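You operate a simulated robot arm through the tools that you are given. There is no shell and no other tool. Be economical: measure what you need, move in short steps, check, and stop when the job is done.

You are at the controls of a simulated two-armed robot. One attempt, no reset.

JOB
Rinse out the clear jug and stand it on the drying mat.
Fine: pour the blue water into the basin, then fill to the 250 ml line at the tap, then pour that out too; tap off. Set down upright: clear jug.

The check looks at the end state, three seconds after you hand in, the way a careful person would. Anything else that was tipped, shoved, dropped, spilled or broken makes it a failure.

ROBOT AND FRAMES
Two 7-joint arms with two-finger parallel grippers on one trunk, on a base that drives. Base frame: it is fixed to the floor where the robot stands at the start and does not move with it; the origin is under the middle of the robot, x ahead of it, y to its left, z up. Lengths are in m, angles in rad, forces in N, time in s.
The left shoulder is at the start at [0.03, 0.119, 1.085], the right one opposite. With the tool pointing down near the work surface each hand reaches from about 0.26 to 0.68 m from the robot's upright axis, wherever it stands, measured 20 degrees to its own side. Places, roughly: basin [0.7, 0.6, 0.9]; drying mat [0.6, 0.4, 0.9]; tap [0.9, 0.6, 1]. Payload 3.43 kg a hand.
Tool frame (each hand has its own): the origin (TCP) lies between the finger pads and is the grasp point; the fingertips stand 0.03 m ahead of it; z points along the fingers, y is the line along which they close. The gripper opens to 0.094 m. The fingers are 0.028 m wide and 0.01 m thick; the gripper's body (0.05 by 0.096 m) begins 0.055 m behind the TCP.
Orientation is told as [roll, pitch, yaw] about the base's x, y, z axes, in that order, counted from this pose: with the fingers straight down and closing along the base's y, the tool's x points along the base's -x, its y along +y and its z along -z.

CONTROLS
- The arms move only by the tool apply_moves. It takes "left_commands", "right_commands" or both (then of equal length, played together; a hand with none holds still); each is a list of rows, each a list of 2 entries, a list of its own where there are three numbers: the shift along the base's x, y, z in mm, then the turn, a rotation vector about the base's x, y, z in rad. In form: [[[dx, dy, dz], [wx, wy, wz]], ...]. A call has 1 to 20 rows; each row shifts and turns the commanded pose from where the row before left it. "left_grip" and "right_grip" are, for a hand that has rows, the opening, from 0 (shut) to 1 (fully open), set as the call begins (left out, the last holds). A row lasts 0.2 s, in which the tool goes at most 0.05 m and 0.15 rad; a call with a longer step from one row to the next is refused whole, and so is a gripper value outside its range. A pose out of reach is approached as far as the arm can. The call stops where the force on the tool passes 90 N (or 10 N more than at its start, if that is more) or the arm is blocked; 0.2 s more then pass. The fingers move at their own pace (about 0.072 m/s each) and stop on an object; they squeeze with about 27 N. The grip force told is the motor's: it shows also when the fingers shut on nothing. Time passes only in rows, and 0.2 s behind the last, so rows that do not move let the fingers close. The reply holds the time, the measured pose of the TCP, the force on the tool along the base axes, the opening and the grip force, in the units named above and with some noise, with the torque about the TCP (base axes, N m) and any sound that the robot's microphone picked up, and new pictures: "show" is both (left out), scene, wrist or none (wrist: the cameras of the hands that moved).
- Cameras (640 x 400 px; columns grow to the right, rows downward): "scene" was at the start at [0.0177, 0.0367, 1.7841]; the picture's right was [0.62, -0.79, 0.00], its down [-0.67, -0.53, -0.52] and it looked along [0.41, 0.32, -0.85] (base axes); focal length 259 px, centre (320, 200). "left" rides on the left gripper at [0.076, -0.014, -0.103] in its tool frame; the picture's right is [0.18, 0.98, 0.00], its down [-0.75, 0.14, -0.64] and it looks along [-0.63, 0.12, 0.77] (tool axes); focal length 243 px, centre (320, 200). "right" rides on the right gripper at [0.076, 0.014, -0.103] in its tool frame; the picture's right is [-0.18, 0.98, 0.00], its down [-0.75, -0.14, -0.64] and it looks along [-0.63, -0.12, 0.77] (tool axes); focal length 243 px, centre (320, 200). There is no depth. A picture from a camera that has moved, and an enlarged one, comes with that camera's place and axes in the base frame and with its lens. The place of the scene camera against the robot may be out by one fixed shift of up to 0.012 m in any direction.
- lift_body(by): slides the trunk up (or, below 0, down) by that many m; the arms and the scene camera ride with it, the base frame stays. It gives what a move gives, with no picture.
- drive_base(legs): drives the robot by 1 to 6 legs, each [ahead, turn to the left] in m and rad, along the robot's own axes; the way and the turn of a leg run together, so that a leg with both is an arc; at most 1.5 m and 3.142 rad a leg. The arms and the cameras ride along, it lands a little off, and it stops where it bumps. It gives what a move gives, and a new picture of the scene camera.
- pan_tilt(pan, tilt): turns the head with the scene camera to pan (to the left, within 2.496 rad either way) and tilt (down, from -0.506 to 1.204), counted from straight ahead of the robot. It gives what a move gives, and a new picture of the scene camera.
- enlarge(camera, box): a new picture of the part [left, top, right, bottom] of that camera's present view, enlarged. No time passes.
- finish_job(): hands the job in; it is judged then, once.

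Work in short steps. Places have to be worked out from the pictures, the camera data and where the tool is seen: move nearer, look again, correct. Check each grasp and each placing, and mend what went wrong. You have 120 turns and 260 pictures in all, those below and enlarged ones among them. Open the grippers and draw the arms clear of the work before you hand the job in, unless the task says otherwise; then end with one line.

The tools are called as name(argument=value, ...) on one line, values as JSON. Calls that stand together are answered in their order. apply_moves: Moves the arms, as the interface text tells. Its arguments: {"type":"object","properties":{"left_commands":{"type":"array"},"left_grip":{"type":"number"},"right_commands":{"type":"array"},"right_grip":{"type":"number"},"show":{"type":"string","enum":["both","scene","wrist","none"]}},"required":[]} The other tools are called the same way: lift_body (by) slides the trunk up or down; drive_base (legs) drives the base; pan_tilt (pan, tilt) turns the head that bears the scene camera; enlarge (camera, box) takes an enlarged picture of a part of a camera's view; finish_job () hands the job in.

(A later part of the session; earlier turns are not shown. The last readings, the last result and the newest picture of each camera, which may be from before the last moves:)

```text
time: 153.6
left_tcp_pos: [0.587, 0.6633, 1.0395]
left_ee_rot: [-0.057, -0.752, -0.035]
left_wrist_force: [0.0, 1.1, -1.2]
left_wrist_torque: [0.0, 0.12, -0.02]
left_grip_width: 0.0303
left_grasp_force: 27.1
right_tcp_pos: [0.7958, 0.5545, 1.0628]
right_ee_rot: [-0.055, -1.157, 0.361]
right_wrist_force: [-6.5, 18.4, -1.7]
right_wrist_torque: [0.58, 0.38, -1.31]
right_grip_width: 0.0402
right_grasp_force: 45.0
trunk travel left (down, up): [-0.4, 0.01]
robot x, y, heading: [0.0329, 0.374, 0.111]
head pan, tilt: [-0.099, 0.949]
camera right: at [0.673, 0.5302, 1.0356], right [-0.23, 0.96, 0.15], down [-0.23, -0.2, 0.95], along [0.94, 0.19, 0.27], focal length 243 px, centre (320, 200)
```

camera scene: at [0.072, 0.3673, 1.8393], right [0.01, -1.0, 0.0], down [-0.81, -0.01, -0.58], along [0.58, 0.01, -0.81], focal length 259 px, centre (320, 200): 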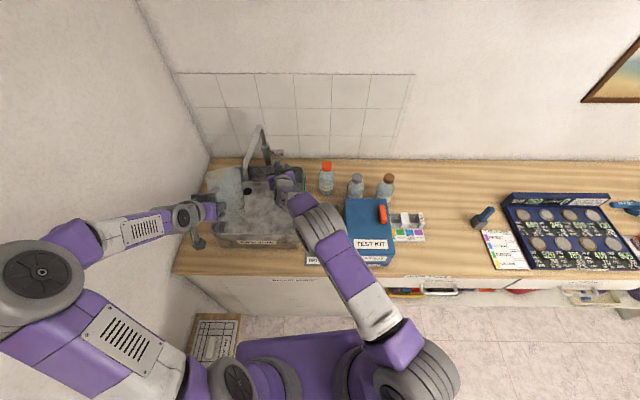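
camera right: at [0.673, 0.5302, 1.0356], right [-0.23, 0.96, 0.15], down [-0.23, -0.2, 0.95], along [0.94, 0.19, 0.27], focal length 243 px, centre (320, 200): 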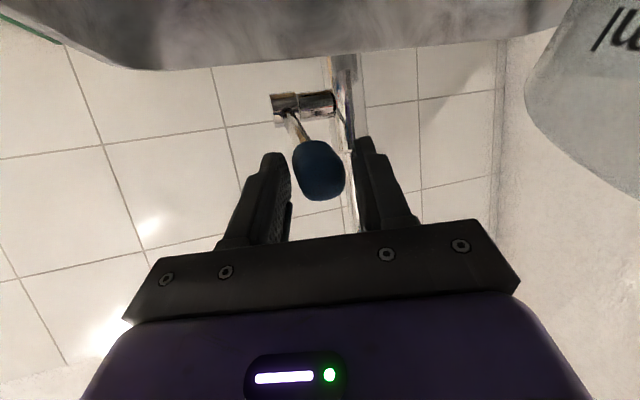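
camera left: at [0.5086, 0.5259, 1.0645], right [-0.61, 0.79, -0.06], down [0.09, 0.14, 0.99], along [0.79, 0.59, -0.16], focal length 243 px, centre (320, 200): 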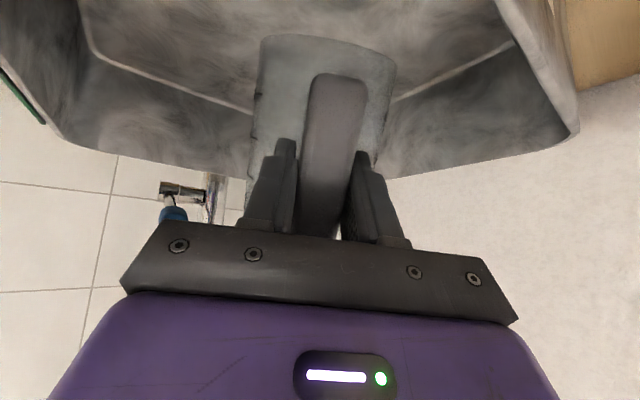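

Gripped the knob (0.040 m). Lift gently 15 mm and look for flow.

apply_moves(right_commands=[[[0, 2, 5], [0, 0, 0]], [[0, 1, 5], [0, 0, 0]], [[0, 0, 5], [0, 0, 0]]], show="wrist")

enlarge(camera="scene", box=[200, 110, 310, 220])

```text
time: 154.4
left_tcp_pos: [0.5908, 0.663, 1.0362]
left_ee_rot: [-0.058, -0.75, -0.036]
left_wrist_force: [0.4, 0.3, -1.3]
left_wrist_torque: [-0.03, 0.08, -0.02]
left_grip_width: 0.0299
left_grasp_force: 27.2
right_tcp_pos: [0.7988, 0.5554, 1.0747]
right_ee_rot: [-0.063, -1.15, 0.366]
right_wrist_force: [5.5, 23.1, -13.4]
right_wrist_torque: [0.37, 1.26, -1.53]
right_grip_width: 0.0398
right_grasp_force: 45.0
trunk travel left (down, up): [-0.4, 0.01]
robot x, y, heading: [0.0353, 0.3735, 0.111]
head pan, tilt: [-0.099, 0.949]
camera right: at [0.676, 0.5308, 1.0474], right [-0.23, 0.96, 0.14], down [-0.23, -0.2, 0.95], along [0.95, 0.18, 0.27], focal length 243 px, centre (320, 200)
```

right: 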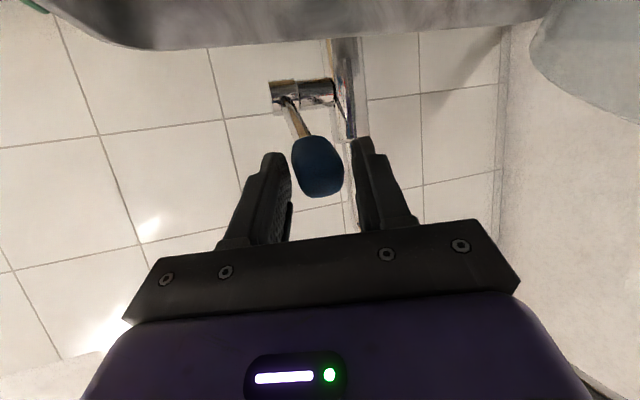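

```text
3.64 times, centred on (255, 165) of scene
camera zoom: at [0.0747, 0.3718, 1.8392], right [0.01, -1.0, 0.0], down [-0.81, -0.01, -0.58], along [0.58, 0.0, -0.81], focal length 940 px, centre (556, 327)
```

zoom: 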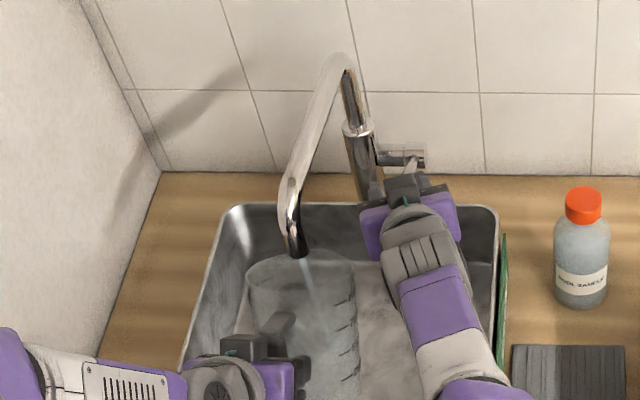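

Water flows into the jug. Wait about 1 s and check level and weight.

apply_moves(left_commands=[[[0, 0, 0], [0, 0, 0]], [[0, 0, 0], [0, 0, 0]], [[0, 0, 0], [0, 0, 0]]], show="none")

enlarge(camera="scene", box=[220, 160, 320, 230])

enlarge(camera="left", box=[220, 0, 420, 140])

```text
time: 155.2
left_tcp_pos: [0.5908, 0.6636, 1.0373]
left_ee_rot: [-0.061, -0.749, -0.034]
left_wrist_force: [-1.0, -0.1, -0.5]
left_wrist_torque: [0.05, 0.06, 0.0]
left_grip_width: 0.0297
left_grasp_force: 27.2
right_tcp_pos: [0.7995, 0.5559, 1.0747]
right_ee_rot: [-0.062, -1.153, 0.366]
right_wrist_force: [7.6, 22.1, -13.7]
right_wrist_torque: [0.35, 1.16, -1.59]
right_grip_width: 0.0392
right_grasp_force: 44.8
trunk travel left (down, up): [-0.4, 0.01]
robot x, y, heading: [0.0336, 0.374, 0.108]
head pan, tilt: [-0.099, 0.949]
```

```text
5.71 times, centred on (270, 195) of scene
camera zoom: at [0.0748, 0.3714, 1.8393], right [0.01, -1.0, 0.0], down [-0.81, -0.01, -0.58], along [0.58, 0.0, -0.81], focal length 1478 px, centre (606, 229)
```

zoom: 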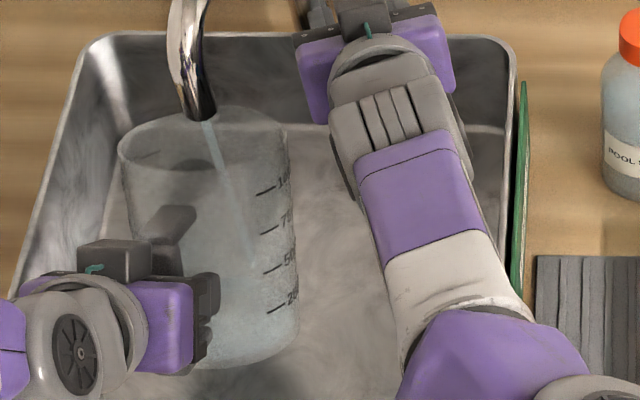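

```text
2.86 times, centred on (320, 70) of left
camera zoom: at [0.4658, 0.6589, 1.0591], right [-0.06, 0.98, -0.17], down [0.13, 0.17, 0.98], along [0.99, 0.04, -0.13], focal length 693 px, centre (320, 571)
```

zoom: 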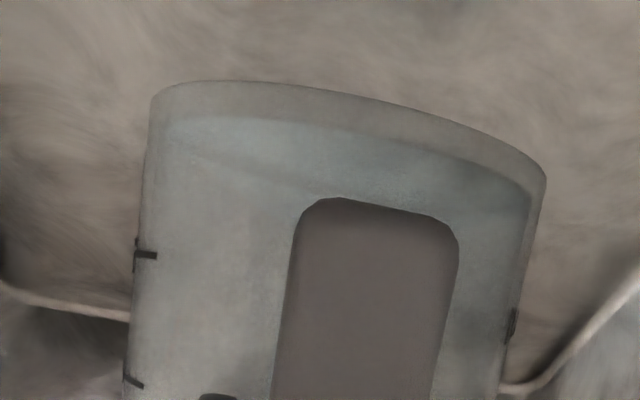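

Water is collecting; I wait 1 s more and compare.

apply_moves(left_commands=[[[0, 0, 0], [0, 0, 0]], [[0, 0, 0], [0, 0, 0]], [[0, 0, 0], [0, 0, 0]], [[0, 0, 0], [0, 0, 0]], [[0, 0, 0], [0, 0, 0]]], show="none")

enlarge(camera="left", box=[220, 0, 420, 140])

enlarge(camera="scene", box=[235, 175, 280, 230])

```text
time: 156.4
left_tcp_pos: [0.5906, 0.6622, 1.0373]
left_ee_rot: [-0.06, -0.751, -0.036]
left_wrist_force: [-0.4, -0.7, -2.1]
left_wrist_torque: [0.0, 0.08, 0.02]
left_grip_width: 0.0298
left_grasp_force: 27.2
right_tcp_pos: [0.799, 0.5556, 1.0747]
right_ee_rot: [-0.063, -1.153, 0.365]
right_wrist_force: [9.9, 22.5, -11.0]
right_wrist_torque: [0.43, 0.79, -1.6]
right_grip_width: 0.0395
right_grasp_force: 44.9
trunk travel left (down, up): [-0.4, 0.01]
robot x, y, heading: [0.0353, 0.3717, 0.113]
head pan, tilt: [-0.099, 0.949]
```

```text
2.86 times, centred on (320, 70) of left
camera zoom: at [0.4658, 0.6587, 1.0592], right [-0.06, 0.98, -0.17], down [0.13, 0.17, 0.98], along [0.99, 0.04, -0.13], focal length 693 px, centre (320, 571)
```

zoom: 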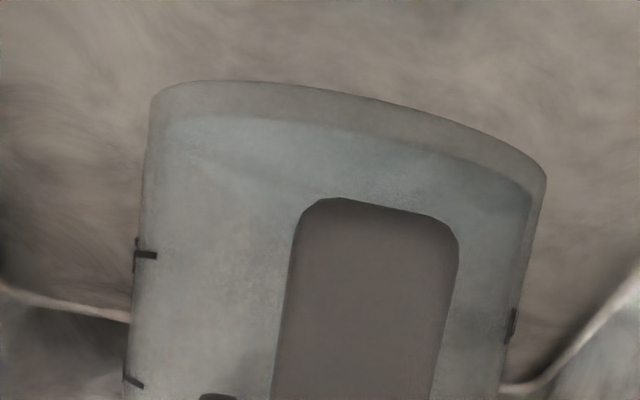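

```text
7.27 times, centred on (258, 202) of scene
camera zoom: at [0.0748, 0.3712, 1.8393], right [0.01, -1.0, 0.0], down [-0.81, -0.01, -0.58], along [0.58, 0.0, -0.81], focal length 1880 px, centre (774, 182)
```

zoom: 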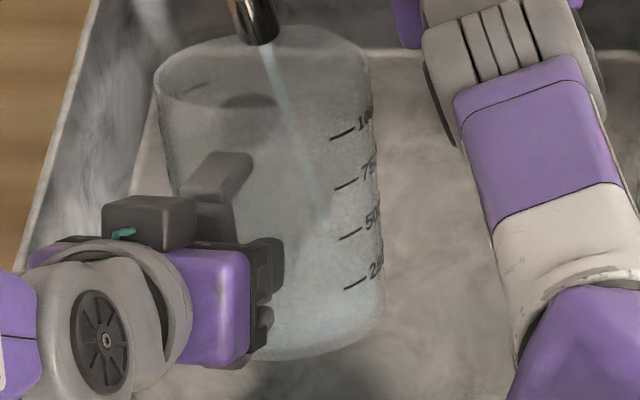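

The stream is thin. Wait 3 s more and check again.

apply_moves(left_commands=[[[0, 0, 0], [0, 0, 0]], [[0, 0, 0], [0, 0, 0]], [[0, 0, 0], [0, 0, 0]], [[0, 0, 0], [0, 0, 0]], [[0, 0, 0], [0, 0, 0]], [[0, 0, 0], [0, 0, 0]], [[0, 0, 0], [0, 0, 0]], [[0, 0, 0], [0, 0, 0]], [[0, 0, 0], [0, 0, 0]], [[0, 0, 0], [0, 0, 0]], [[0, 0, 0], [0, 0, 0]], [[0, 0, 0], [0, 0, 0]], [[0, 0, 0], [0, 0, 0]]], show="none")

enlarge(camera="scene", box=[235, 175, 280, 230])

enlarge(camera="left", box=[220, 0, 420, 140])

```text
time: 159.2
left_tcp_pos: [0.5908, 0.6624, 1.0366]
left_ee_rot: [-0.06, -0.75, -0.035]
left_wrist_force: [-0.3, -1.4, -1.5]
left_wrist_torque: [0.01, 0.12, 0.01]
left_grip_width: 0.03
left_grasp_force: 26.7
right_tcp_pos: [0.8001, 0.556, 1.0751]
right_ee_rot: [-0.063, -1.154, 0.365]
right_wrist_force: [13.7, 21.1, -6.6]
right_wrist_torque: [0.38, -0.15, -1.62]
right_grip_width: 0.0395
right_grasp_force: 44.9
trunk travel left (down, up): [-0.4, 0.01]
robot x, y, heading: [0.0314, 0.3733, 0.107]
head pan, tilt: [-0.099, 0.949]
```

```text
7.27 times, centred on (258, 202) of scene
camera zoom: at [0.0747, 0.3709, 1.8393], right [0.01, -1.0, 0.0], down [-0.81, -0.01, -0.58], along [0.58, 0.0, -0.81], focal length 1880 px, centre (774, 182)
```

zoom: 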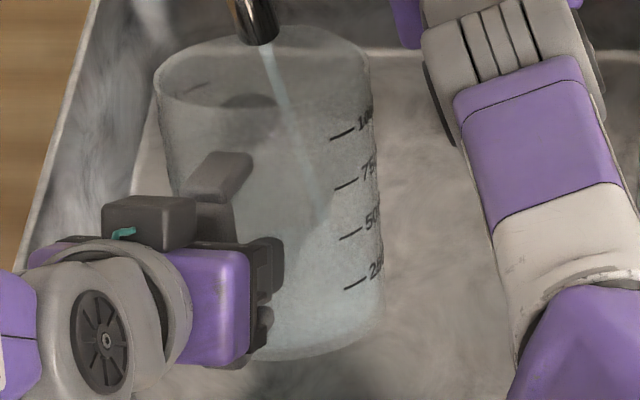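

```text
2.86 times, centred on (320, 70) of left
camera zoom: at [0.4657, 0.6586, 1.0593], right [-0.06, 0.98, -0.17], down [0.13, 0.17, 0.98], along [0.99, 0.04, -0.13], focal length 693 px, centre (320, 571)
```

zoom: 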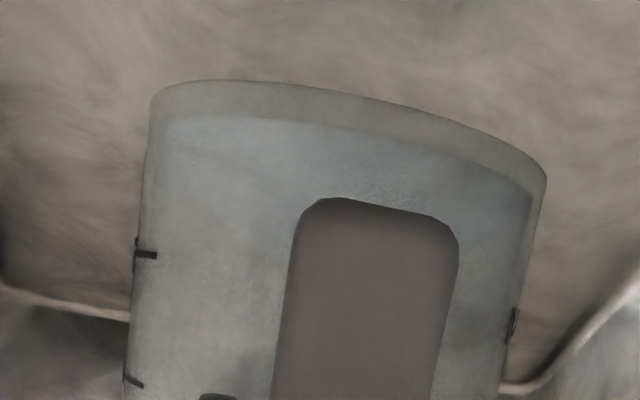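

Level rises slowly. Open the lever a bit more (10 mm) and watch.

apply_moves(right_commands=[[[0, 0, 5], [0, 0, 0]], [[0, 0, 5], [0, 0, 0]], [[0, 0, 0], [0, 0, 0]], [[0, 0, 0], [0, 0, 0]], [[0, 0, 0], [0, 0, 0]], [[0, 0, 0], [0, 0, 0]], [[0, 0, 0], [0, 0, 0]], [[0, 0, 0], [0, 0, 0]]], show="none")

enlarge(camera="scene", box=[235, 175, 280, 230])

```text
time: 161.0
left_tcp_pos: [0.5908, 0.6601, 1.0365]
left_ee_rot: [-0.058, -0.75, -0.036]
left_wrist_force: [0.0, -0.1, -2.3]
left_wrist_torque: [-0.01, 0.07, 0.02]
left_grip_width: 0.0302
left_grasp_force: 27.6
right_tcp_pos: [0.799, 0.5553, 1.0838]
right_ee_rot: [-0.06, -1.152, 0.362]
right_wrist_force: [9.2, 14.3, -11.3]
right_wrist_torque: [0.39, 0.69, -1.41]
right_grip_width: 0.036
right_grasp_force: 44.8
trunk travel left (down, up): [-0.4, 0.01]
robot x, y, heading: [0.0346, 0.3763, 0.112]
head pan, tilt: [-0.099, 0.949]
```

```text
7.27 times, centred on (258, 202) of scene
camera zoom: at [0.0749, 0.3697, 1.8392], right [0.01, -1.0, 0.0], down [-0.81, -0.01, -0.58], along [0.58, 0.01, -0.81], focal length 1880 px, centre (774, 182)
```

zoom: 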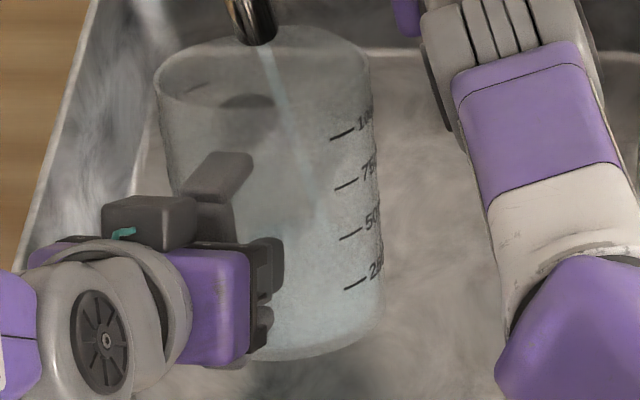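

Wrist torque suggests only a small amount so far. I check the grip on the knob before opening further.

apply_moves(right_commands=[[[3, 0, 7], [0, 0, 0]], [[3, 0, 7], [0, 0, 0]], [[0, 0, 0], [0, 0, 0]], [[0, 0, 0], [0, 0, 0]]], show="wrist")

enlarge(camera="scene", box=[215, 110, 325, 230])

```text
time: 162.0
left_tcp_pos: [0.5907, 0.6604, 1.0366]
left_ee_rot: [-0.058, -0.75, -0.036]
left_wrist_force: [0.2, -0.7, -2.1]
left_wrist_torque: [0.0, 0.13, 0.02]
left_grip_width: 0.0299
left_grasp_force: 26.9
right_tcp_pos: [0.8047, 0.5542, 1.0975]
right_ee_rot: [-0.06, -1.153, 0.363]
right_wrist_force: [4.5, 12.7, -13.1]
right_wrist_torque: [0.16, 1.27, -1.35]
right_grip_width: 0.0354
right_grasp_force: 45.4
trunk travel left (down, up): [-0.4, 0.01]
robot x, y, heading: [0.0355, 0.3723, 0.113]
head pan, tilt: [-0.099, 0.949]
camera right: at [0.6818, 0.5296, 1.0714], right [-0.23, 0.96, 0.14], down [-0.23, -0.2, 0.95], along [0.95, 0.18, 0.27], focal length 243 px, centre (320, 200)
```

right: 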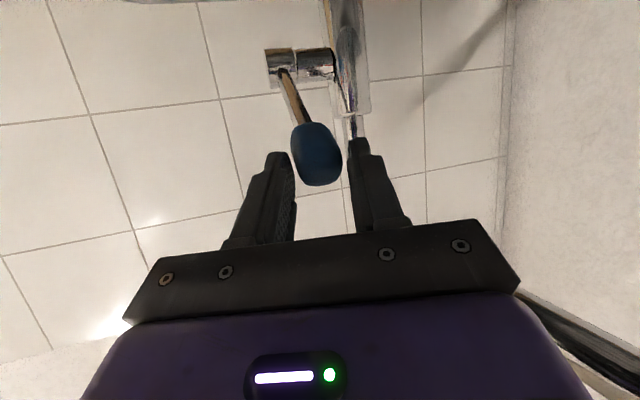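

```text
3.33 times, centred on (270, 170) of scene
camera zoom: at [0.0745, 0.3695, 1.8393], right [0.01, -1.0, 0.0], down [-0.81, -0.01, -0.58], along [0.58, 0.01, -0.81], focal length 862 px, centre (487, 300)
```

zoom: 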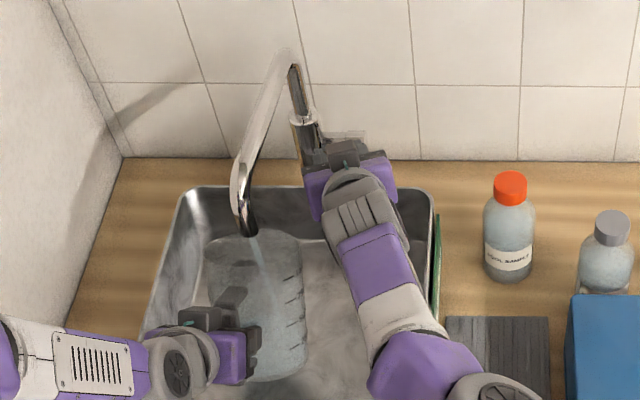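

The lever follows and the stream is fuller. Wait about 1.2 s.

apply_moves(left_commands=[[[0, 0, 0], [0, 0, 0]], [[0, 0, 0], [0, 0, 0]], [[0, 0, 0], [0, 0, 0]], [[0, 0, 0], [0, 0, 0]], [[0, 0, 0], [0, 0, 0]]], show="none")

enlarge(camera="scene", box=[235, 175, 280, 230])

enlarge(camera="left", box=[220, 0, 420, 140])

```text
time: 163.2
left_tcp_pos: [0.5908, 0.6604, 1.0359]
left_ee_rot: [-0.056, -0.751, -0.037]
left_wrist_force: [0.0, -0.1, -2.1]
left_wrist_torque: [-0.02, 0.09, -0.04]
left_grip_width: 0.0302
left_grasp_force: 27.0
right_tcp_pos: [0.8043, 0.5528, 1.0993]
right_ee_rot: [-0.061, -1.154, 0.361]
right_wrist_force: [6.1, 11.7, -13.3]
right_wrist_torque: [0.21, 0.96, -1.33]
right_grip_width: 0.0352
right_grasp_force: 45.1
trunk travel left (down, up): [-0.4, 0.01]
robot x, y, heading: [0.0303, 0.3764, 0.114]
head pan, tilt: [-0.099, 0.949]
```

```text
7.27 times, centred on (258, 202) of scene
camera zoom: at [0.0747, 0.3694, 1.8393], right [0.01, -1.0, 0.0], down [-0.81, -0.01, -0.58], along [0.58, 0.01, -0.81], focal length 1880 px, centre (774, 182)
```

zoom: 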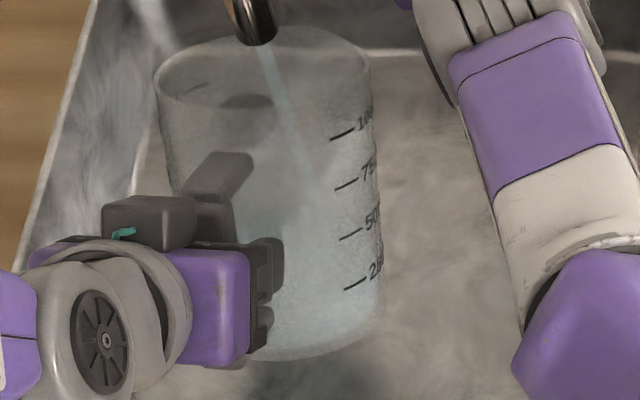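

```text
2.86 times, centred on (320, 70) of left
camera zoom: at [0.4657, 0.6577, 1.0595], right [-0.06, 0.98, -0.17], down [0.13, 0.17, 0.98], along [0.99, 0.04, -0.13], focal length 693 px, centre (320, 571)
```

zoom: 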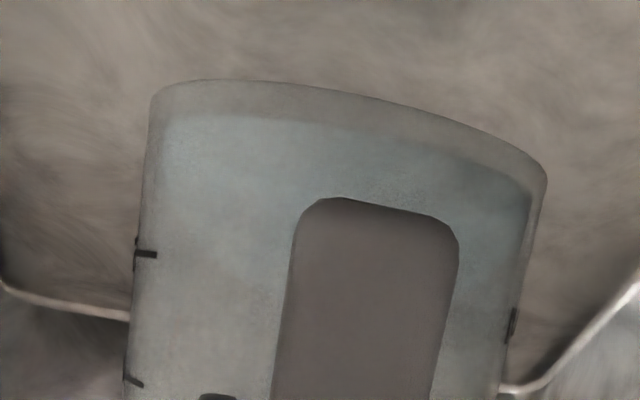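

From the stream's meeting point, the surface is at z ≈ 0.943, about 100 ml; 250 ml should be about z ≈ 0.96. Wait ~2.4 s more.

apply_moves(left_commands=[[[0, 0, 0], [0, 0, 0]], [[0, 0, 0], [0, 0, 0]], [[0, 0, 0], [0, 0, 0]], [[0, 0, 0], [0, 0, 0]], [[0, 0, 0], [0, 0, 0]], [[0, 0, 0], [0, 0, 0]], [[0, 0, 0], [0, 0, 0]], [[0, 0, 0], [0, 0, 0]], [[0, 0, 0], [0, 0, 0]], [[0, 0, 0], [0, 0, 0]], [[0, 0, 0], [0, 0, 0]]], show="none")

enlarge(camera="scene", box=[235, 175, 280, 230])

```text
time: 165.6
left_tcp_pos: [0.5905, 0.6601, 1.0371]
left_ee_rot: [-0.058, -0.751, -0.038]
left_wrist_force: [-0.1, 1.3, -2.3]
left_wrist_torque: [0.0, 0.15, -0.05]
left_grip_width: 0.0301
left_grasp_force: 26.6
right_tcp_pos: [0.8056, 0.5537, 1.099]
right_ee_rot: [-0.059, -1.154, 0.362]
right_wrist_force: [9.6, 11.2, -8.2]
right_wrist_torque: [0.25, 0.06, -1.27]
right_grip_width: 0.0353
right_grasp_force: 44.6
trunk travel left (down, up): [-0.4, 0.01]
robot x, y, heading: [0.0324, 0.3726, 0.107]
head pan, tilt: [-0.099, 0.949]
```

```text
7.27 times, centred on (258, 202) of scene
camera zoom: at [0.0746, 0.3691, 1.8393], right [0.01, -1.0, 0.0], down [-0.81, -0.01, -0.58], along [0.58, 0.01, -0.81], focal length 1880 px, centre (774, 182)
```

zoom: 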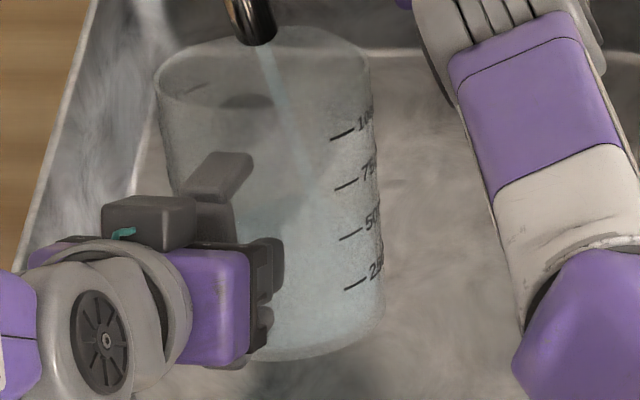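

The far waterline in the picture (row ~190) and the weight agree on roughly 120–150 ml; at 250 ml it should reach row ~171. Wait about 3 s more.

apply_moves(left_commands=[[[0, 0, 0], [0, 0, 0]], [[0, 0, 0], [0, 0, 0]], [[0, 0, 0], [0, 0, 0]], [[0, 0, 0], [0, 0, 0]], [[0, 0, 0], [0, 0, 0]], [[0, 0, 0], [0, 0, 0]], [[0, 0, 0], [0, 0, 0]], [[0, 0, 0], [0, 0, 0]], [[0, 0, 0], [0, 0, 0]], [[0, 0, 0], [0, 0, 0]], [[0, 0, 0], [0, 0, 0]], [[0, 0, 0], [0, 0, 0]], [[0, 0, 0], [0, 0, 0]]], show="none")

enlarge(camera="scene", box=[245, 180, 280, 220])

```text
time: 168.4
left_tcp_pos: [0.5912, 0.6619, 1.0385]
left_ee_rot: [-0.057, -0.751, -0.037]
left_wrist_force: [-0.1, 0.0, -3.0]
left_wrist_torque: [0.01, 0.14, 0.0]
left_grip_width: 0.0302
left_grasp_force: 27.0
right_tcp_pos: [0.8042, 0.5543, 1.0987]
right_ee_rot: [-0.059, -1.154, 0.362]
right_wrist_force: [11.7, 11.9, -4.0]
right_wrist_torque: [0.25, -0.45, -1.27]
right_grip_width: 0.035
right_grasp_force: 45.3
trunk travel left (down, up): [-0.4, 0.01]
robot x, y, heading: [0.0335, 0.3737, 0.11]
head pan, tilt: [-0.099, 0.949]
```

```text
10.00 times, centred on (262, 200) of scene
camera zoom: at [0.0742, 0.369, 1.8393], right [0.01, -1.0, 0.0], down [-0.81, -0.01, -0.58], along [0.58, 0.01, -0.81], focal length 2586 px, centre (895, 200)
```

zoom: 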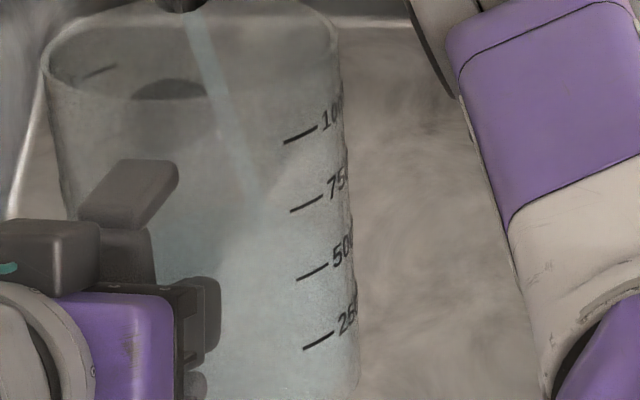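

I take several quick readings in one go to average the weight.

apply_moves(left_commands=[[[0, 0, 0], [0, 0, 0]]], show="none")

apply_moves(left_commands=[[[0, 0, 0], [0, 0, 0]]], show="none")

apply_moves(left_commands=[[[0, 0, 0], [0, 0, 0]]], show="none")

apply_moves(left_commands=[[[0, 0, 0], [0, 0, 0]]], show="none")

apply_moves(left_commands=[[[0, 0, 0], [0, 0, 0]]], show="none")

enlarge(camera="scene", box=[235, 175, 280, 230])

```text
time: 168.8
left_tcp_pos: [0.5901, 0.6603, 1.0362]
left_ee_rot: [-0.058, -0.749, -0.036]
left_wrist_force: [0.1, -1.3, -2.9]
left_wrist_torque: [-0.01, 0.16, -0.02]
left_grip_width: 0.0301
left_grasp_force: 26.7
right_tcp_pos: [0.8046, 0.5535, 1.0992]
right_ee_rot: [-0.06, -1.153, 0.36]
right_wrist_force: [11.8, 10.7, -4.1]
right_wrist_torque: [0.31, -0.43, -1.26]
right_grip_width: 0.0351
right_grasp_force: 44.9
trunk travel left (down, up): [-0.4, 0.01]
robot x, y, heading: [0.0349, 0.373, 0.112]
head pan, tilt: [-0.099, 0.949]
```

```text
time: 169.2
left_tcp_pos: [0.5896, 0.662, 1.0379]
left_ee_rot: [-0.059, -0.75, -0.038]
left_wrist_force: [0.7, -0.8, -2.8]
left_wrist_torque: [0.03, 0.2, 0.01]
left_grip_width: 0.0303
left_grasp_force: 26.9
right_tcp_pos: [0.8043, 0.5536, 1.1]
right_ee_rot: [-0.058, -1.153, 0.362]
right_wrist_force: [11.6, 10.3, -5.1]
right_wrist_torque: [0.28, -0.4, -1.3]
right_grip_width: 0.035
right_grasp_force: 45.2
trunk travel left (down, up): [-0.4, 0.01]
robot x, y, heading: [0.0323, 0.3764, 0.113]
head pan, tilt: [-0.099, 0.949]
```

```text
time: 169.6
left_tcp_pos: [0.59, 0.6616, 1.0362]
left_ee_rot: [-0.059, -0.749, -0.037]
left_wrist_force: [0.3, 0.3, -3.6]
left_wrist_torque: [0.05, 0.17, 0.0]
left_grip_width: 0.0305
left_grasp_force: 27.2
right_tcp_pos: [0.8041, 0.555, 1.0985]
right_ee_rot: [-0.06, -1.152, 0.361]
right_wrist_force: [11.3, 9.8, -4.4]
right_wrist_torque: [0.3, -0.38, -1.24]
right_grip_width: 0.0353
right_grasp_force: 45.2
trunk travel left (down, up): [-0.4, 0.01]
robot x, y, heading: [0.032, 0.3747, 0.109]
head pan, tilt: [-0.099, 0.949]
```

```text
time: 170.0
left_tcp_pos: [0.5897, 0.6613, 1.0372]
left_ee_rot: [-0.058, -0.75, -0.037]
left_wrist_force: [-0.3, 0.1, -3.6]
left_wrist_torque: [0.07, 0.19, 0.0]
left_grip_width: 0.0304
left_grasp_force: 26.4
right_tcp_pos: [0.8037, 0.5532, 1.0993]
right_ee_rot: [-0.059, -1.153, 0.361]
right_wrist_force: [11.3, 11.6, -4.0]
right_wrist_torque: [0.28, -0.36, -1.25]
right_grip_width: 0.0351
right_grasp_force: 45.0
trunk travel left (down, up): [-0.4, 0.01]
robot x, y, heading: [0.0311, 0.3743, 0.109]
head pan, tilt: [-0.099, 0.949]
```

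```text
time: 170.4
left_tcp_pos: [0.59, 0.6614, 1.0361]
left_ee_rot: [-0.057, -0.752, -0.035]
left_wrist_force: [0.2, -0.1, -4.2]
left_wrist_torque: [0.03, 0.15, 0.03]
left_grip_width: 0.0301
left_grasp_force: 27.4
right_tcp_pos: [0.8039, 0.5532, 1.0996]
right_ee_rot: [-0.059, -1.154, 0.362]
right_wrist_force: [9.4, 11.0, -5.7]
right_wrist_torque: [0.31, -0.32, -1.29]
right_grip_width: 0.0348
right_grasp_force: 45.3
trunk travel left (down, up): [-0.4, 0.01]
robot x, y, heading: [0.0325, 0.3734, 0.11]
head pan, tilt: [-0.099, 0.949]
```

```text
7.27 times, centred on (258, 202) of scene
camera zoom: at [0.0739, 0.369, 1.8393], right [0.01, -1.0, 0.0], down [-0.81, -0.01, -0.58], along [0.58, 0.01, -0.81], focal length 1880 px, centre (774, 182)
```

zoom: 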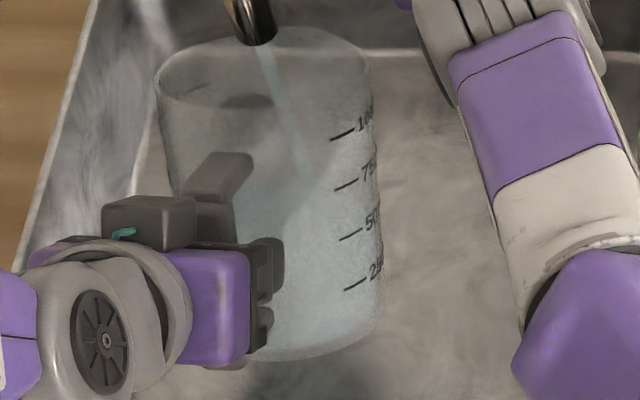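

Weight now ≈ 2.4 N above empty, i.e. about 245 ml. Close the tap now.

apply_moves(right_commands=[[[-3, 0, -14], [0, 0, 0]], [[-3, 0, -13], [0, 0, 0]], [[-2, 0, -10], [0, 0, 0]], [[0, 0, -4], [0, 0, 0]]], show="none")

enlarge(camera="scene", box=[215, 110, 325, 230])

enlarge(camera="right", box=[160, 0, 480, 200])

```text
time: 171.4
left_tcp_pos: [0.5837, 0.6585, 1.0412]
left_ee_rot: [-0.052, -0.757, -0.038]
left_wrist_force: [0.4, 0.5, -4.4]
left_wrist_torque: [0.03, 0.21, 0.01]
left_grip_width: 0.0303
left_grasp_force: 27.3
right_tcp_pos: [0.7882, 0.553, 1.0652]
right_ee_rot: [-0.058, -1.163, 0.363]
right_wrist_force: [-33.6, -4.2, 24.2]
right_wrist_torque: [0.48, -1.04, -1.0]
right_grip_width: 0.0359
right_grasp_force: 44.5
trunk travel left (down, up): [-0.4, 0.01]
robot x, y, heading: [0.0331, 0.372, 0.113]
head pan, tilt: [-0.099, 0.949]
```

```text
3.33 times, centred on (270, 170) of scene
camera zoom: at [0.0602, 0.364, 1.8397], right [0.01, -1.0, 0.0], down [-0.81, -0.01, -0.59], along [0.59, 0.01, -0.81], focal length 862 px, centre (487, 300)
```

zoom: 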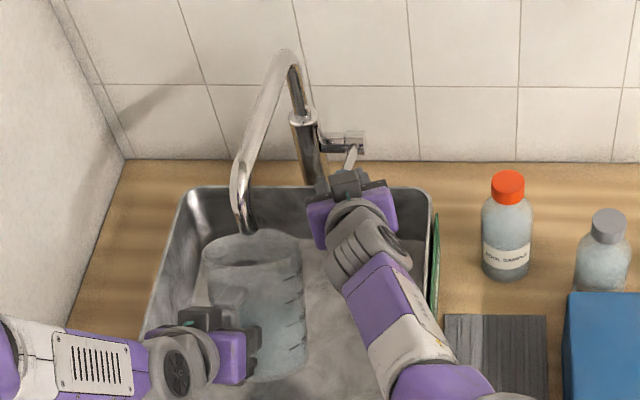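

```text
2.00 times, centred on (320, 100) of right
camera zoom: at [0.6665, 0.5286, 1.0373], right [-0.23, 0.96, 0.15], down [-0.24, -0.2, 0.95], along [0.94, 0.18, 0.28], focal length 485 px, centre (320, 400)
```

zoom: 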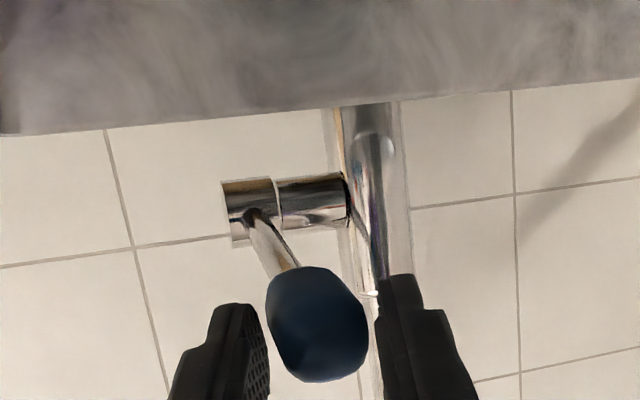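

The stream has stopped with the lever on its stop. Release the knob and retreat the right hand back, up and away.

apply_moves(right_commands=[[[0, 0, 0], [0, 0, 0]], [[0, 0, 0], [0, 0, 0]], [[-13, -4, 7], [0, 0, 0]], [[-13, -4, 7], [0, 0, 0]], [[-13, -4, 7], [0, 0, 0]], [[-10, -5, 12], [0, 0, 0]], [[-5, -21, 24], [0, 0, 0]], [[-5, -21, 24], [0, 0, 0]], [[-5, -25, 20], [0, 0, 0]], [[-5, -30, 15], [0, 0, 0]], [[-5, -32, 10], [0, 0, 0]], [[-5, -32, 10], [0, 0, 0]], [[-5, -32, 10], [0, 0, 0]], [[-5, -32, 10], [0, 0, 0]], [[-5, -32, 0], [0, 0, 0]], [[-5, -32, 0], [0, 0, 0]]], right_grip=0.75, show="scene")

enlarge(camera="scene", box=[215, 110, 325, 230])

```text
time: 174.8
left_tcp_pos: [0.5887, 0.6598, 1.0385]
left_ee_rot: [-0.053, -0.752, -0.037]
left_wrist_force: [0.3, -0.1, -3.7]
left_wrist_torque: [0.03, 0.19, -0.01]
left_grip_width: 0.0304
left_grasp_force: 27.1
right_tcp_pos: [0.697, 0.2433, 1.2157]
right_ee_rot: [-0.058, -1.154, 0.36]
right_wrist_force: [0.0, -1.0, -0.6]
right_wrist_torque: [0.04, -0.02, 0.02]
right_grip_width: 0.0706
right_grasp_force: 0.0
trunk travel left (down, up): [-0.4, 0.01]
robot x, y, heading: [0.0329, 0.3718, 0.115]
head pan, tilt: [-0.099, 0.949]
camera scene: at [0.0708, 0.3648, 1.8394], right [0.01, -1.0, 0.0], down [-0.81, -0.01, -0.58], along [0.58, 0.01, -0.81], focal length 259 px, centre (320, 200)
```

scene: 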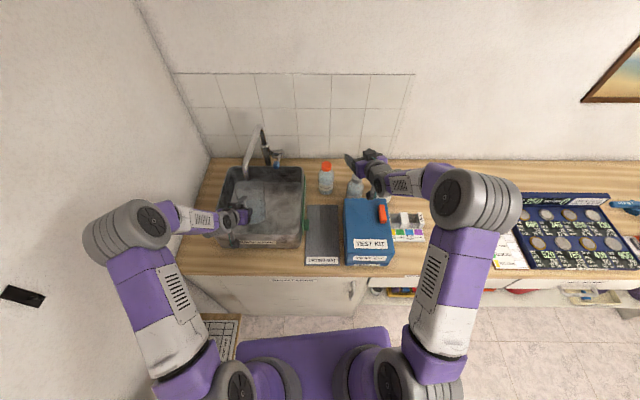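

```text
3.33 times, centred on (270, 170) of scene
camera zoom: at [0.0708, 0.3648, 1.8394], right [0.01, -1.0, 0.0], down [-0.81, -0.01, -0.58], along [0.58, 0.01, -0.81], focal length 862 px, centre (487, 300)
```

zoom: 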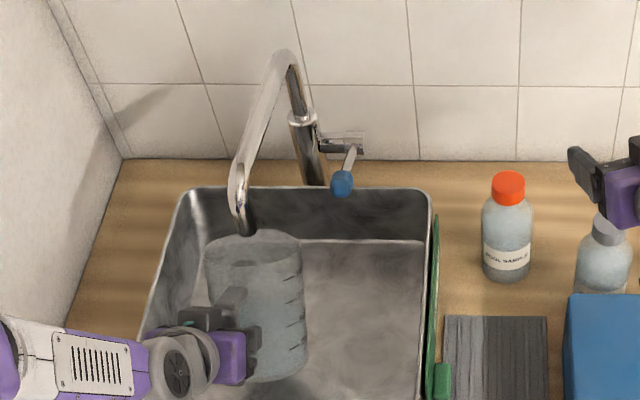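

Tap is off with no stream. Slide the jug out to the right, then raise and level it to read the line.

apply_moves(left_commands=[[[0, -20, 0], [0, 0, 0]], [[0, -20, 0], [0, 0, 0]], [[0, -20, 0], [0, 0, 0]], [[0, -20, 0], [0, 0, 0]], [[0, -20, 0], [0, 0, 0]], [[-8, 0, 20], [-0.01, -0.11, 0]], [[-8, 0, 20], [-0.01, -0.11, 0]], [[-8, 0, 20], [-0.01, -0.11, 0]], [[-8, 0, 20], [-0.01, -0.11, 0]], [[0, 0, 0], [0, 0, 0]]], show="none")

enlarge(camera="left", box=[200, 0, 440, 170])

enlarge(camera="right", box=[0, 0, 640, 400])

enlarge(camera="scene", box=[230, 140, 320, 240])

```text
time: 177.0
left_tcp_pos: [0.5562, 0.5581, 1.1174]
left_ee_rot: [-0.116, -1.194, 0.015]
left_wrist_force: [0.3, -0.9, -4.7]
left_wrist_torque: [0.04, 0.27, -0.01]
left_grip_width: 0.0304
left_grasp_force: 27.2
right_tcp_pos: [0.6977, 0.2449, 1.2155]
right_ee_rot: [-0.057, -1.157, 0.359]
right_wrist_force: [-0.3, 0.1, -0.3]
right_wrist_torque: [0.01, -0.03, -0.02]
right_grip_width: 0.0707
right_grasp_force: 0.0
trunk travel left (down, up): [-0.4, 0.01]
robot x, y, heading: [0.0337, 0.3747, 0.112]
head pan, tilt: [-0.099, 0.949]
```

```text
2.35 times, centred on (320, 85) of left
camera zoom: at [0.4339, 0.5551, 1.0843], right [0.02, 0.98, -0.21], down [-0.3, 0.21, 0.93], along [0.95, 0.04, 0.3], focal length 571 px, centre (320, 471)
```

zoom: 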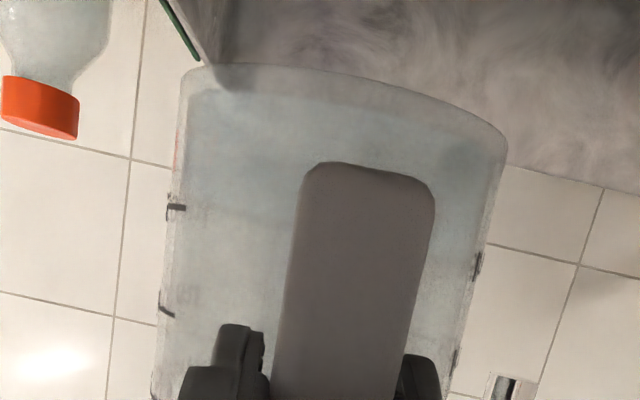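

```text
1.00 times, centred on (320, 200) of right (not enlarged: the box is as wide or as high as the picture)
camera zoom: at [0.575, 0.2205, 1.1883], right [-0.23, 0.96, 0.15], down [-0.23, -0.2, 0.95], along [0.95, 0.18, 0.27], focal length 243 px, centre (320, 200)
```

zoom: 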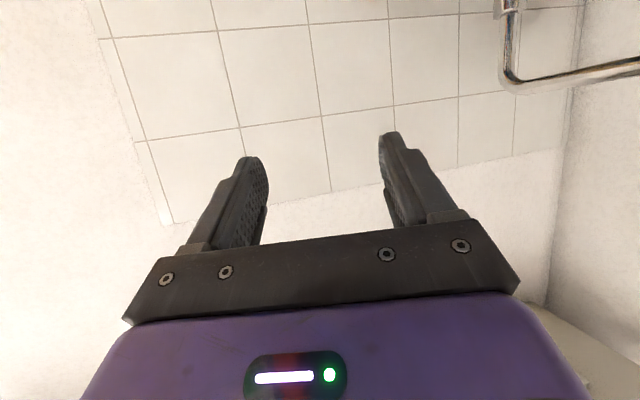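

```text
4.00 times, centred on (275, 190) of scene
camera zoom: at [0.0717, 0.3662, 1.8393], right [0.01, -1.0, 0.0], down [-0.81, -0.01, -0.58], along [0.58, 0.01, -0.81], focal length 1034 px, centre (500, 240)
```

zoom: 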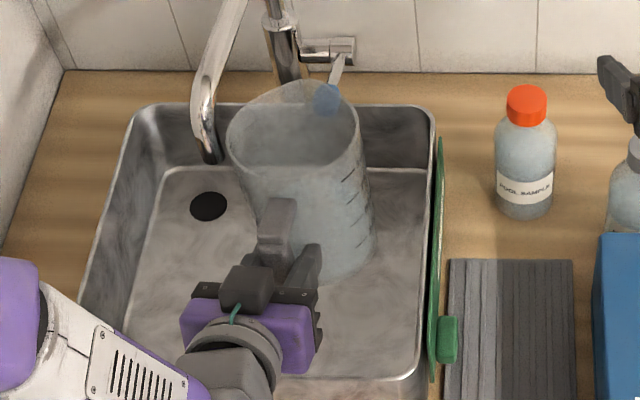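

The waterline sits at the 250 ml mark. Move to the pour spot over the basin's front middle, and move the right arm further away.

apply_moves(left_commands=[[[-10, 8, 3], [0, 0, 0]], [[-10, 8, 3], [0, 0, 0]], [[-10, 8, 3], [0, 0, 0]], [[-10, 9, 3], [0, 0, 0]], [[-10, 9, 3], [0, 0, 0]], [[0, 0, 0], [0.1, -0.01, 0]], [[0, 0, 0], [0.1, -0.01, 0]], [[0, 0, 0], [0.1, -0.01, 0]], [[0, 0, 0], [0.1, -0.01, 0]], [[0, 0, 0], [0.1, -0.01, 0]], [[0, 0, 0], [0.1, -0.01, 0]], [[0, 0, 0], [0.1, -0.01, 0]], [[0, 0, 0], [0.1, -0.01, 0]]], right_commands=[[[-15, -30, 5], [0, 0, 0]], [[-15, -30, 5], [0, 0, 0]], [[-15, -30, 5], [0, 0, 0]], [[-15, -30, 5], [0, 0, 0]], [[-15, -30, 5], [0, 0, 0]], [[-15, -30, 0], [0, 0, 0]], [[-15, -30, 0], [0, 0, 0]], [[0, 0, 0], [0, 0, 0]], [[0, 0, 0], [0, 0, 0]], [[0, 0, 0], [0, 0, 0]], [[0, 0, 0], [0, 0, 0]], [[0, 0, 0], [0, 0, 0]], [[0, 0, 0], [0, 0, 0]]], show="scene")

```text
time: 179.8
left_tcp_pos: [0.5078, 0.6002, 1.1338]
left_ee_rot: [1.208, -0.74, -1.148]
left_wrist_force: [-0.5, 0.5, -3.5]
left_wrist_torque: [-0.02, 0.27, 0.01]
left_grip_width: 0.0306
left_grasp_force: 27.2
right_tcp_pos: [0.5929, 0.0347, 1.2398]
right_ee_rot: [-0.056, -1.156, 0.359]
right_wrist_force: [0.2, 0.7, 0.1]
right_wrist_torque: [-0.02, -0.01, 0.0]
right_grip_width: 0.0706
right_grasp_force: 0.1
trunk travel left (down, up): [-0.4, 0.01]
robot x, y, heading: [0.036, 0.3769, 0.106]
head pan, tilt: [-0.099, 0.949]
camera scene: at [0.0714, 0.3661, 1.8394], right [0.01, -1.0, 0.0], down [-0.81, -0.01, -0.58], along [0.58, 0.01, -0.81], focal length 259 px, centre (320, 200)
```

scene: 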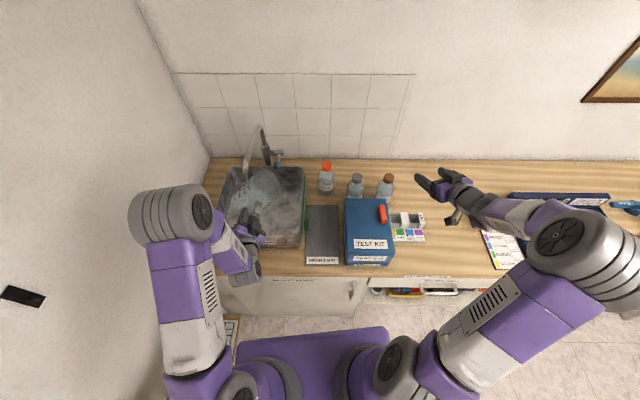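

Rolling right works. Continue the roll to pour it all out.

apply_moves(left_commands=[[[0, 0, 0], [0.1, -0.01, 0]], [[0, 0, 0], [0.1, -0.01, 0]], [[0, 0, 0], [0.1, -0.01, 0]], [[0, 0, 0], [0.1, -0.01, 0]], [[0, 0, 0], [0.1, -0.01, 0]], [[0, 0, 0], [0.1, -0.01, 0]], [[0, 0, 0], [0.1, -0.01, 0]], [[0, 0, 0], [0.1, -0.01, 0]], [[0, 0, 0], [0.1, -0.01, 0]], [[0, 0, 0], [0.1, -0.01, 0]], [[0, 0, 0], [0.1, -0.01, 0]], [[0, 0, 0], [0.1, -0.01, 0]], [[0, 0, 0], [0.1, -0.01, 0]], [[0, 0, 0], [0, 0, 0]], [[0, 0, 0], [0, 0, 0]], [[0, 0, 0], [0, 0, 0]], [[0, 0, 0], [0, 0, 0]]], show="none")

enlarge(camera="scene", box=[200, 130, 340, 260])

enlarge(camera="left", box=[0, 0, 640, 400])

```text
time: 183.4
left_tcp_pos: [0.5073, 0.6012, 1.1337]
left_ee_rot: [1.772, 0.458, -1.249]
left_wrist_force: [0.2, -0.2, -1.4]
left_wrist_torque: [-0.02, 0.06, 0.03]
left_grip_width: 0.0301
left_grasp_force: 27.2
right_tcp_pos: [0.591, 0.0355, 1.2401]
right_ee_rot: [-0.058, -1.155, 0.361]
right_wrist_force: [0.0, -0.4, 0.8]
right_wrist_torque: [0.01, -0.03, -0.01]
right_grip_width: 0.0705
right_grasp_force: 0.0
trunk travel left (down, up): [-0.4, 0.01]
robot x, y, heading: [0.034, 0.3798, 0.108]
head pan, tilt: [-0.099, 0.949]
```

```text
3.08 times, centred on (270, 195) of scene
camera zoom: at [0.0709, 0.3664, 1.8394], right [0.01, -1.0, 0.0], down [-0.81, -0.01, -0.58], along [0.58, 0.01, -0.81], focal length 796 px, centre (474, 215)
```

zoom: 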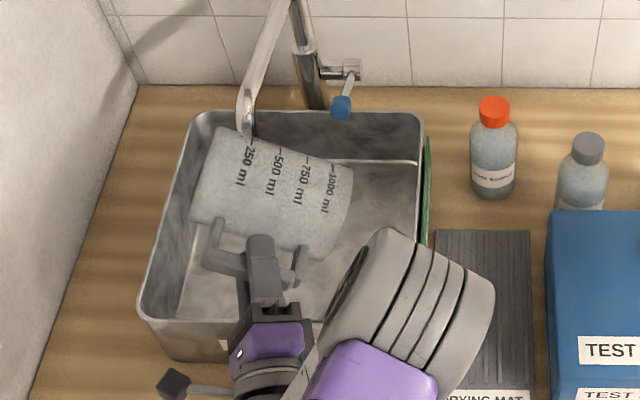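

```text
1.00 times, centred on (320, 200) of left (not enlarged: the box is as wide or as high as the picture)
camera zoom: at [0.3893, 0.65, 1.1346], right [-0.1, -0.31, 0.95], down [-0.41, -0.85, -0.32], along [0.91, -0.42, -0.04], focal length 243 px, centre (320, 200)
```

zoom: 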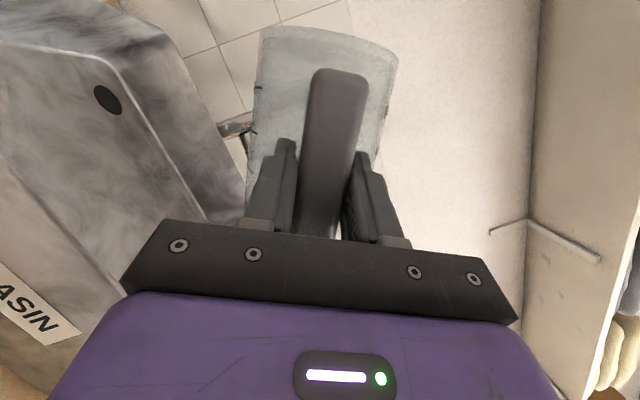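

The jug is empty again. Roll it back upright.

apply_moves(left_commands=[[[0, 0, 0], [-0.105, 0.01, 0]], [[0, 0, 0], [-0.105, 0.01, 0]], [[0, 0, 0], [-0.105, 0.01, 0]], [[0, 0, 0], [-0.105, 0.01, 0]], [[0, 0, 0], [-0.105, 0.01, 0]], [[0, 0, 0], [-0.105, 0.01, 0]], [[0, 0, 0], [-0.105, 0.01, 0]], [[0, 0, 0], [-0.105, 0.01, 0]], [[0, 0, 0], [-0.105, 0.01, 0]], [[0, 0, 0], [-0.105, 0.01, 0]], [[0, 0, 0], [-0.105, 0.01, 0]], [[0, 0, 0], [-0.105, 0.01, 0]], [[0, 0, 0], [-0.105, 0.01, 0]], [[0, 0, 0], [-0.105, 0.01, 0]], [[0, 0, 0], [-0.105, 0.01, 0]], [[0, 0, 0], [-0.105, 0.01, 0]], [[0, 0, 0], [-0.105, 0.01, 0]], [[0, 0, 0], [-0.105, 0.01, 0]], [[0, 0, 0], [-0.105, 0.01, 0]], [[0, 0, 0], [-0.105, 0.01, 0]]], show="none")

apply_moves(left_commands=[[[-3, -25, 0], [0, 0, 0]], [[-3, -25, 0], [0, 0, 0]], [[-3, -25, 0], [0, 0, 0]], [[-3, -25, 0], [0, 0, 0]], [[-3, -25, 0], [0, 0, 0]], [[-3, -25, 0], [0, 0, 0]], [[-3, -25, 0], [0, 0, 0]], [[-3, -25, 0], [0, 0, 0]], [[-3, -25, 0], [0, 0, 0]], [[-3, -25, 0], [0, 0, 0]]], show="scene")

```text
time: 187.6
left_tcp_pos: [0.5075, 0.602, 1.1332]
left_ee_rot: [-0.122, -1.197, 0.026]
left_wrist_force: [-0.5, -0.1, -0.7]
left_wrist_torque: [0.04, 0.09, -0.03]
left_grip_width: 0.0301
left_grasp_force: 27.1
right_tcp_pos: [0.5914, 0.0361, 1.24]
right_ee_rot: [-0.059, -1.156, 0.359]
right_wrist_force: [0.3, 0.8, 0.6]
right_wrist_torque: [0.03, 0.01, 0.01]
right_grip_width: 0.0706
right_grasp_force: 0.1
trunk travel left (down, up): [-0.4, 0.01]
robot x, y, heading: [0.0336, 0.3734, 0.112]
head pan, tilt: [-0.099, 0.949]
```

```text
time: 189.8
left_tcp_pos: [0.4772, 0.35, 1.1333]
left_ee_rot: [-0.115, -1.196, 0.02]
left_wrist_force: [-0.1, -0.4, -2.0]
left_wrist_torque: [0.01, 0.11, 0.01]
left_grip_width: 0.0299
left_grasp_force: 27.3
right_tcp_pos: [0.5915, 0.0343, 1.2404]
right_ee_rot: [-0.058, -1.155, 0.358]
right_wrist_force: [-0.4, -0.9, 1.1]
right_wrist_torque: [-0.04, -0.03, 0.04]
right_grip_width: 0.0704
right_grasp_force: 0.0
trunk travel left (down, up): [-0.4, 0.01]
robot x, y, heading: [0.0339, 0.3741, 0.112]
head pan, tilt: [-0.099, 0.949]
camera scene: at [0.0707, 0.365, 1.8394], right [0.01, -1.0, 0.0], down [-0.81, -0.01, -0.58], along [0.58, 0.01, -0.81], focal length 259 px, centre (320, 200)
```

scene: 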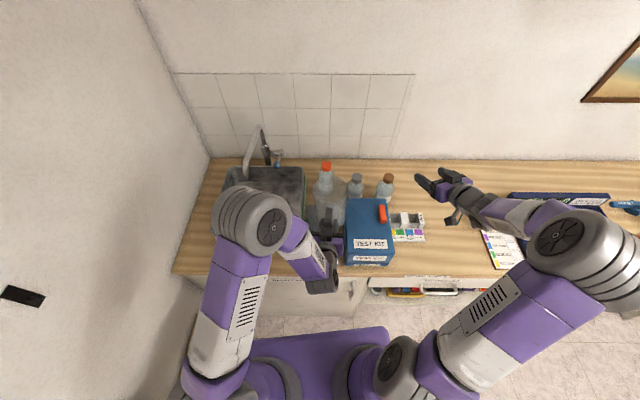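

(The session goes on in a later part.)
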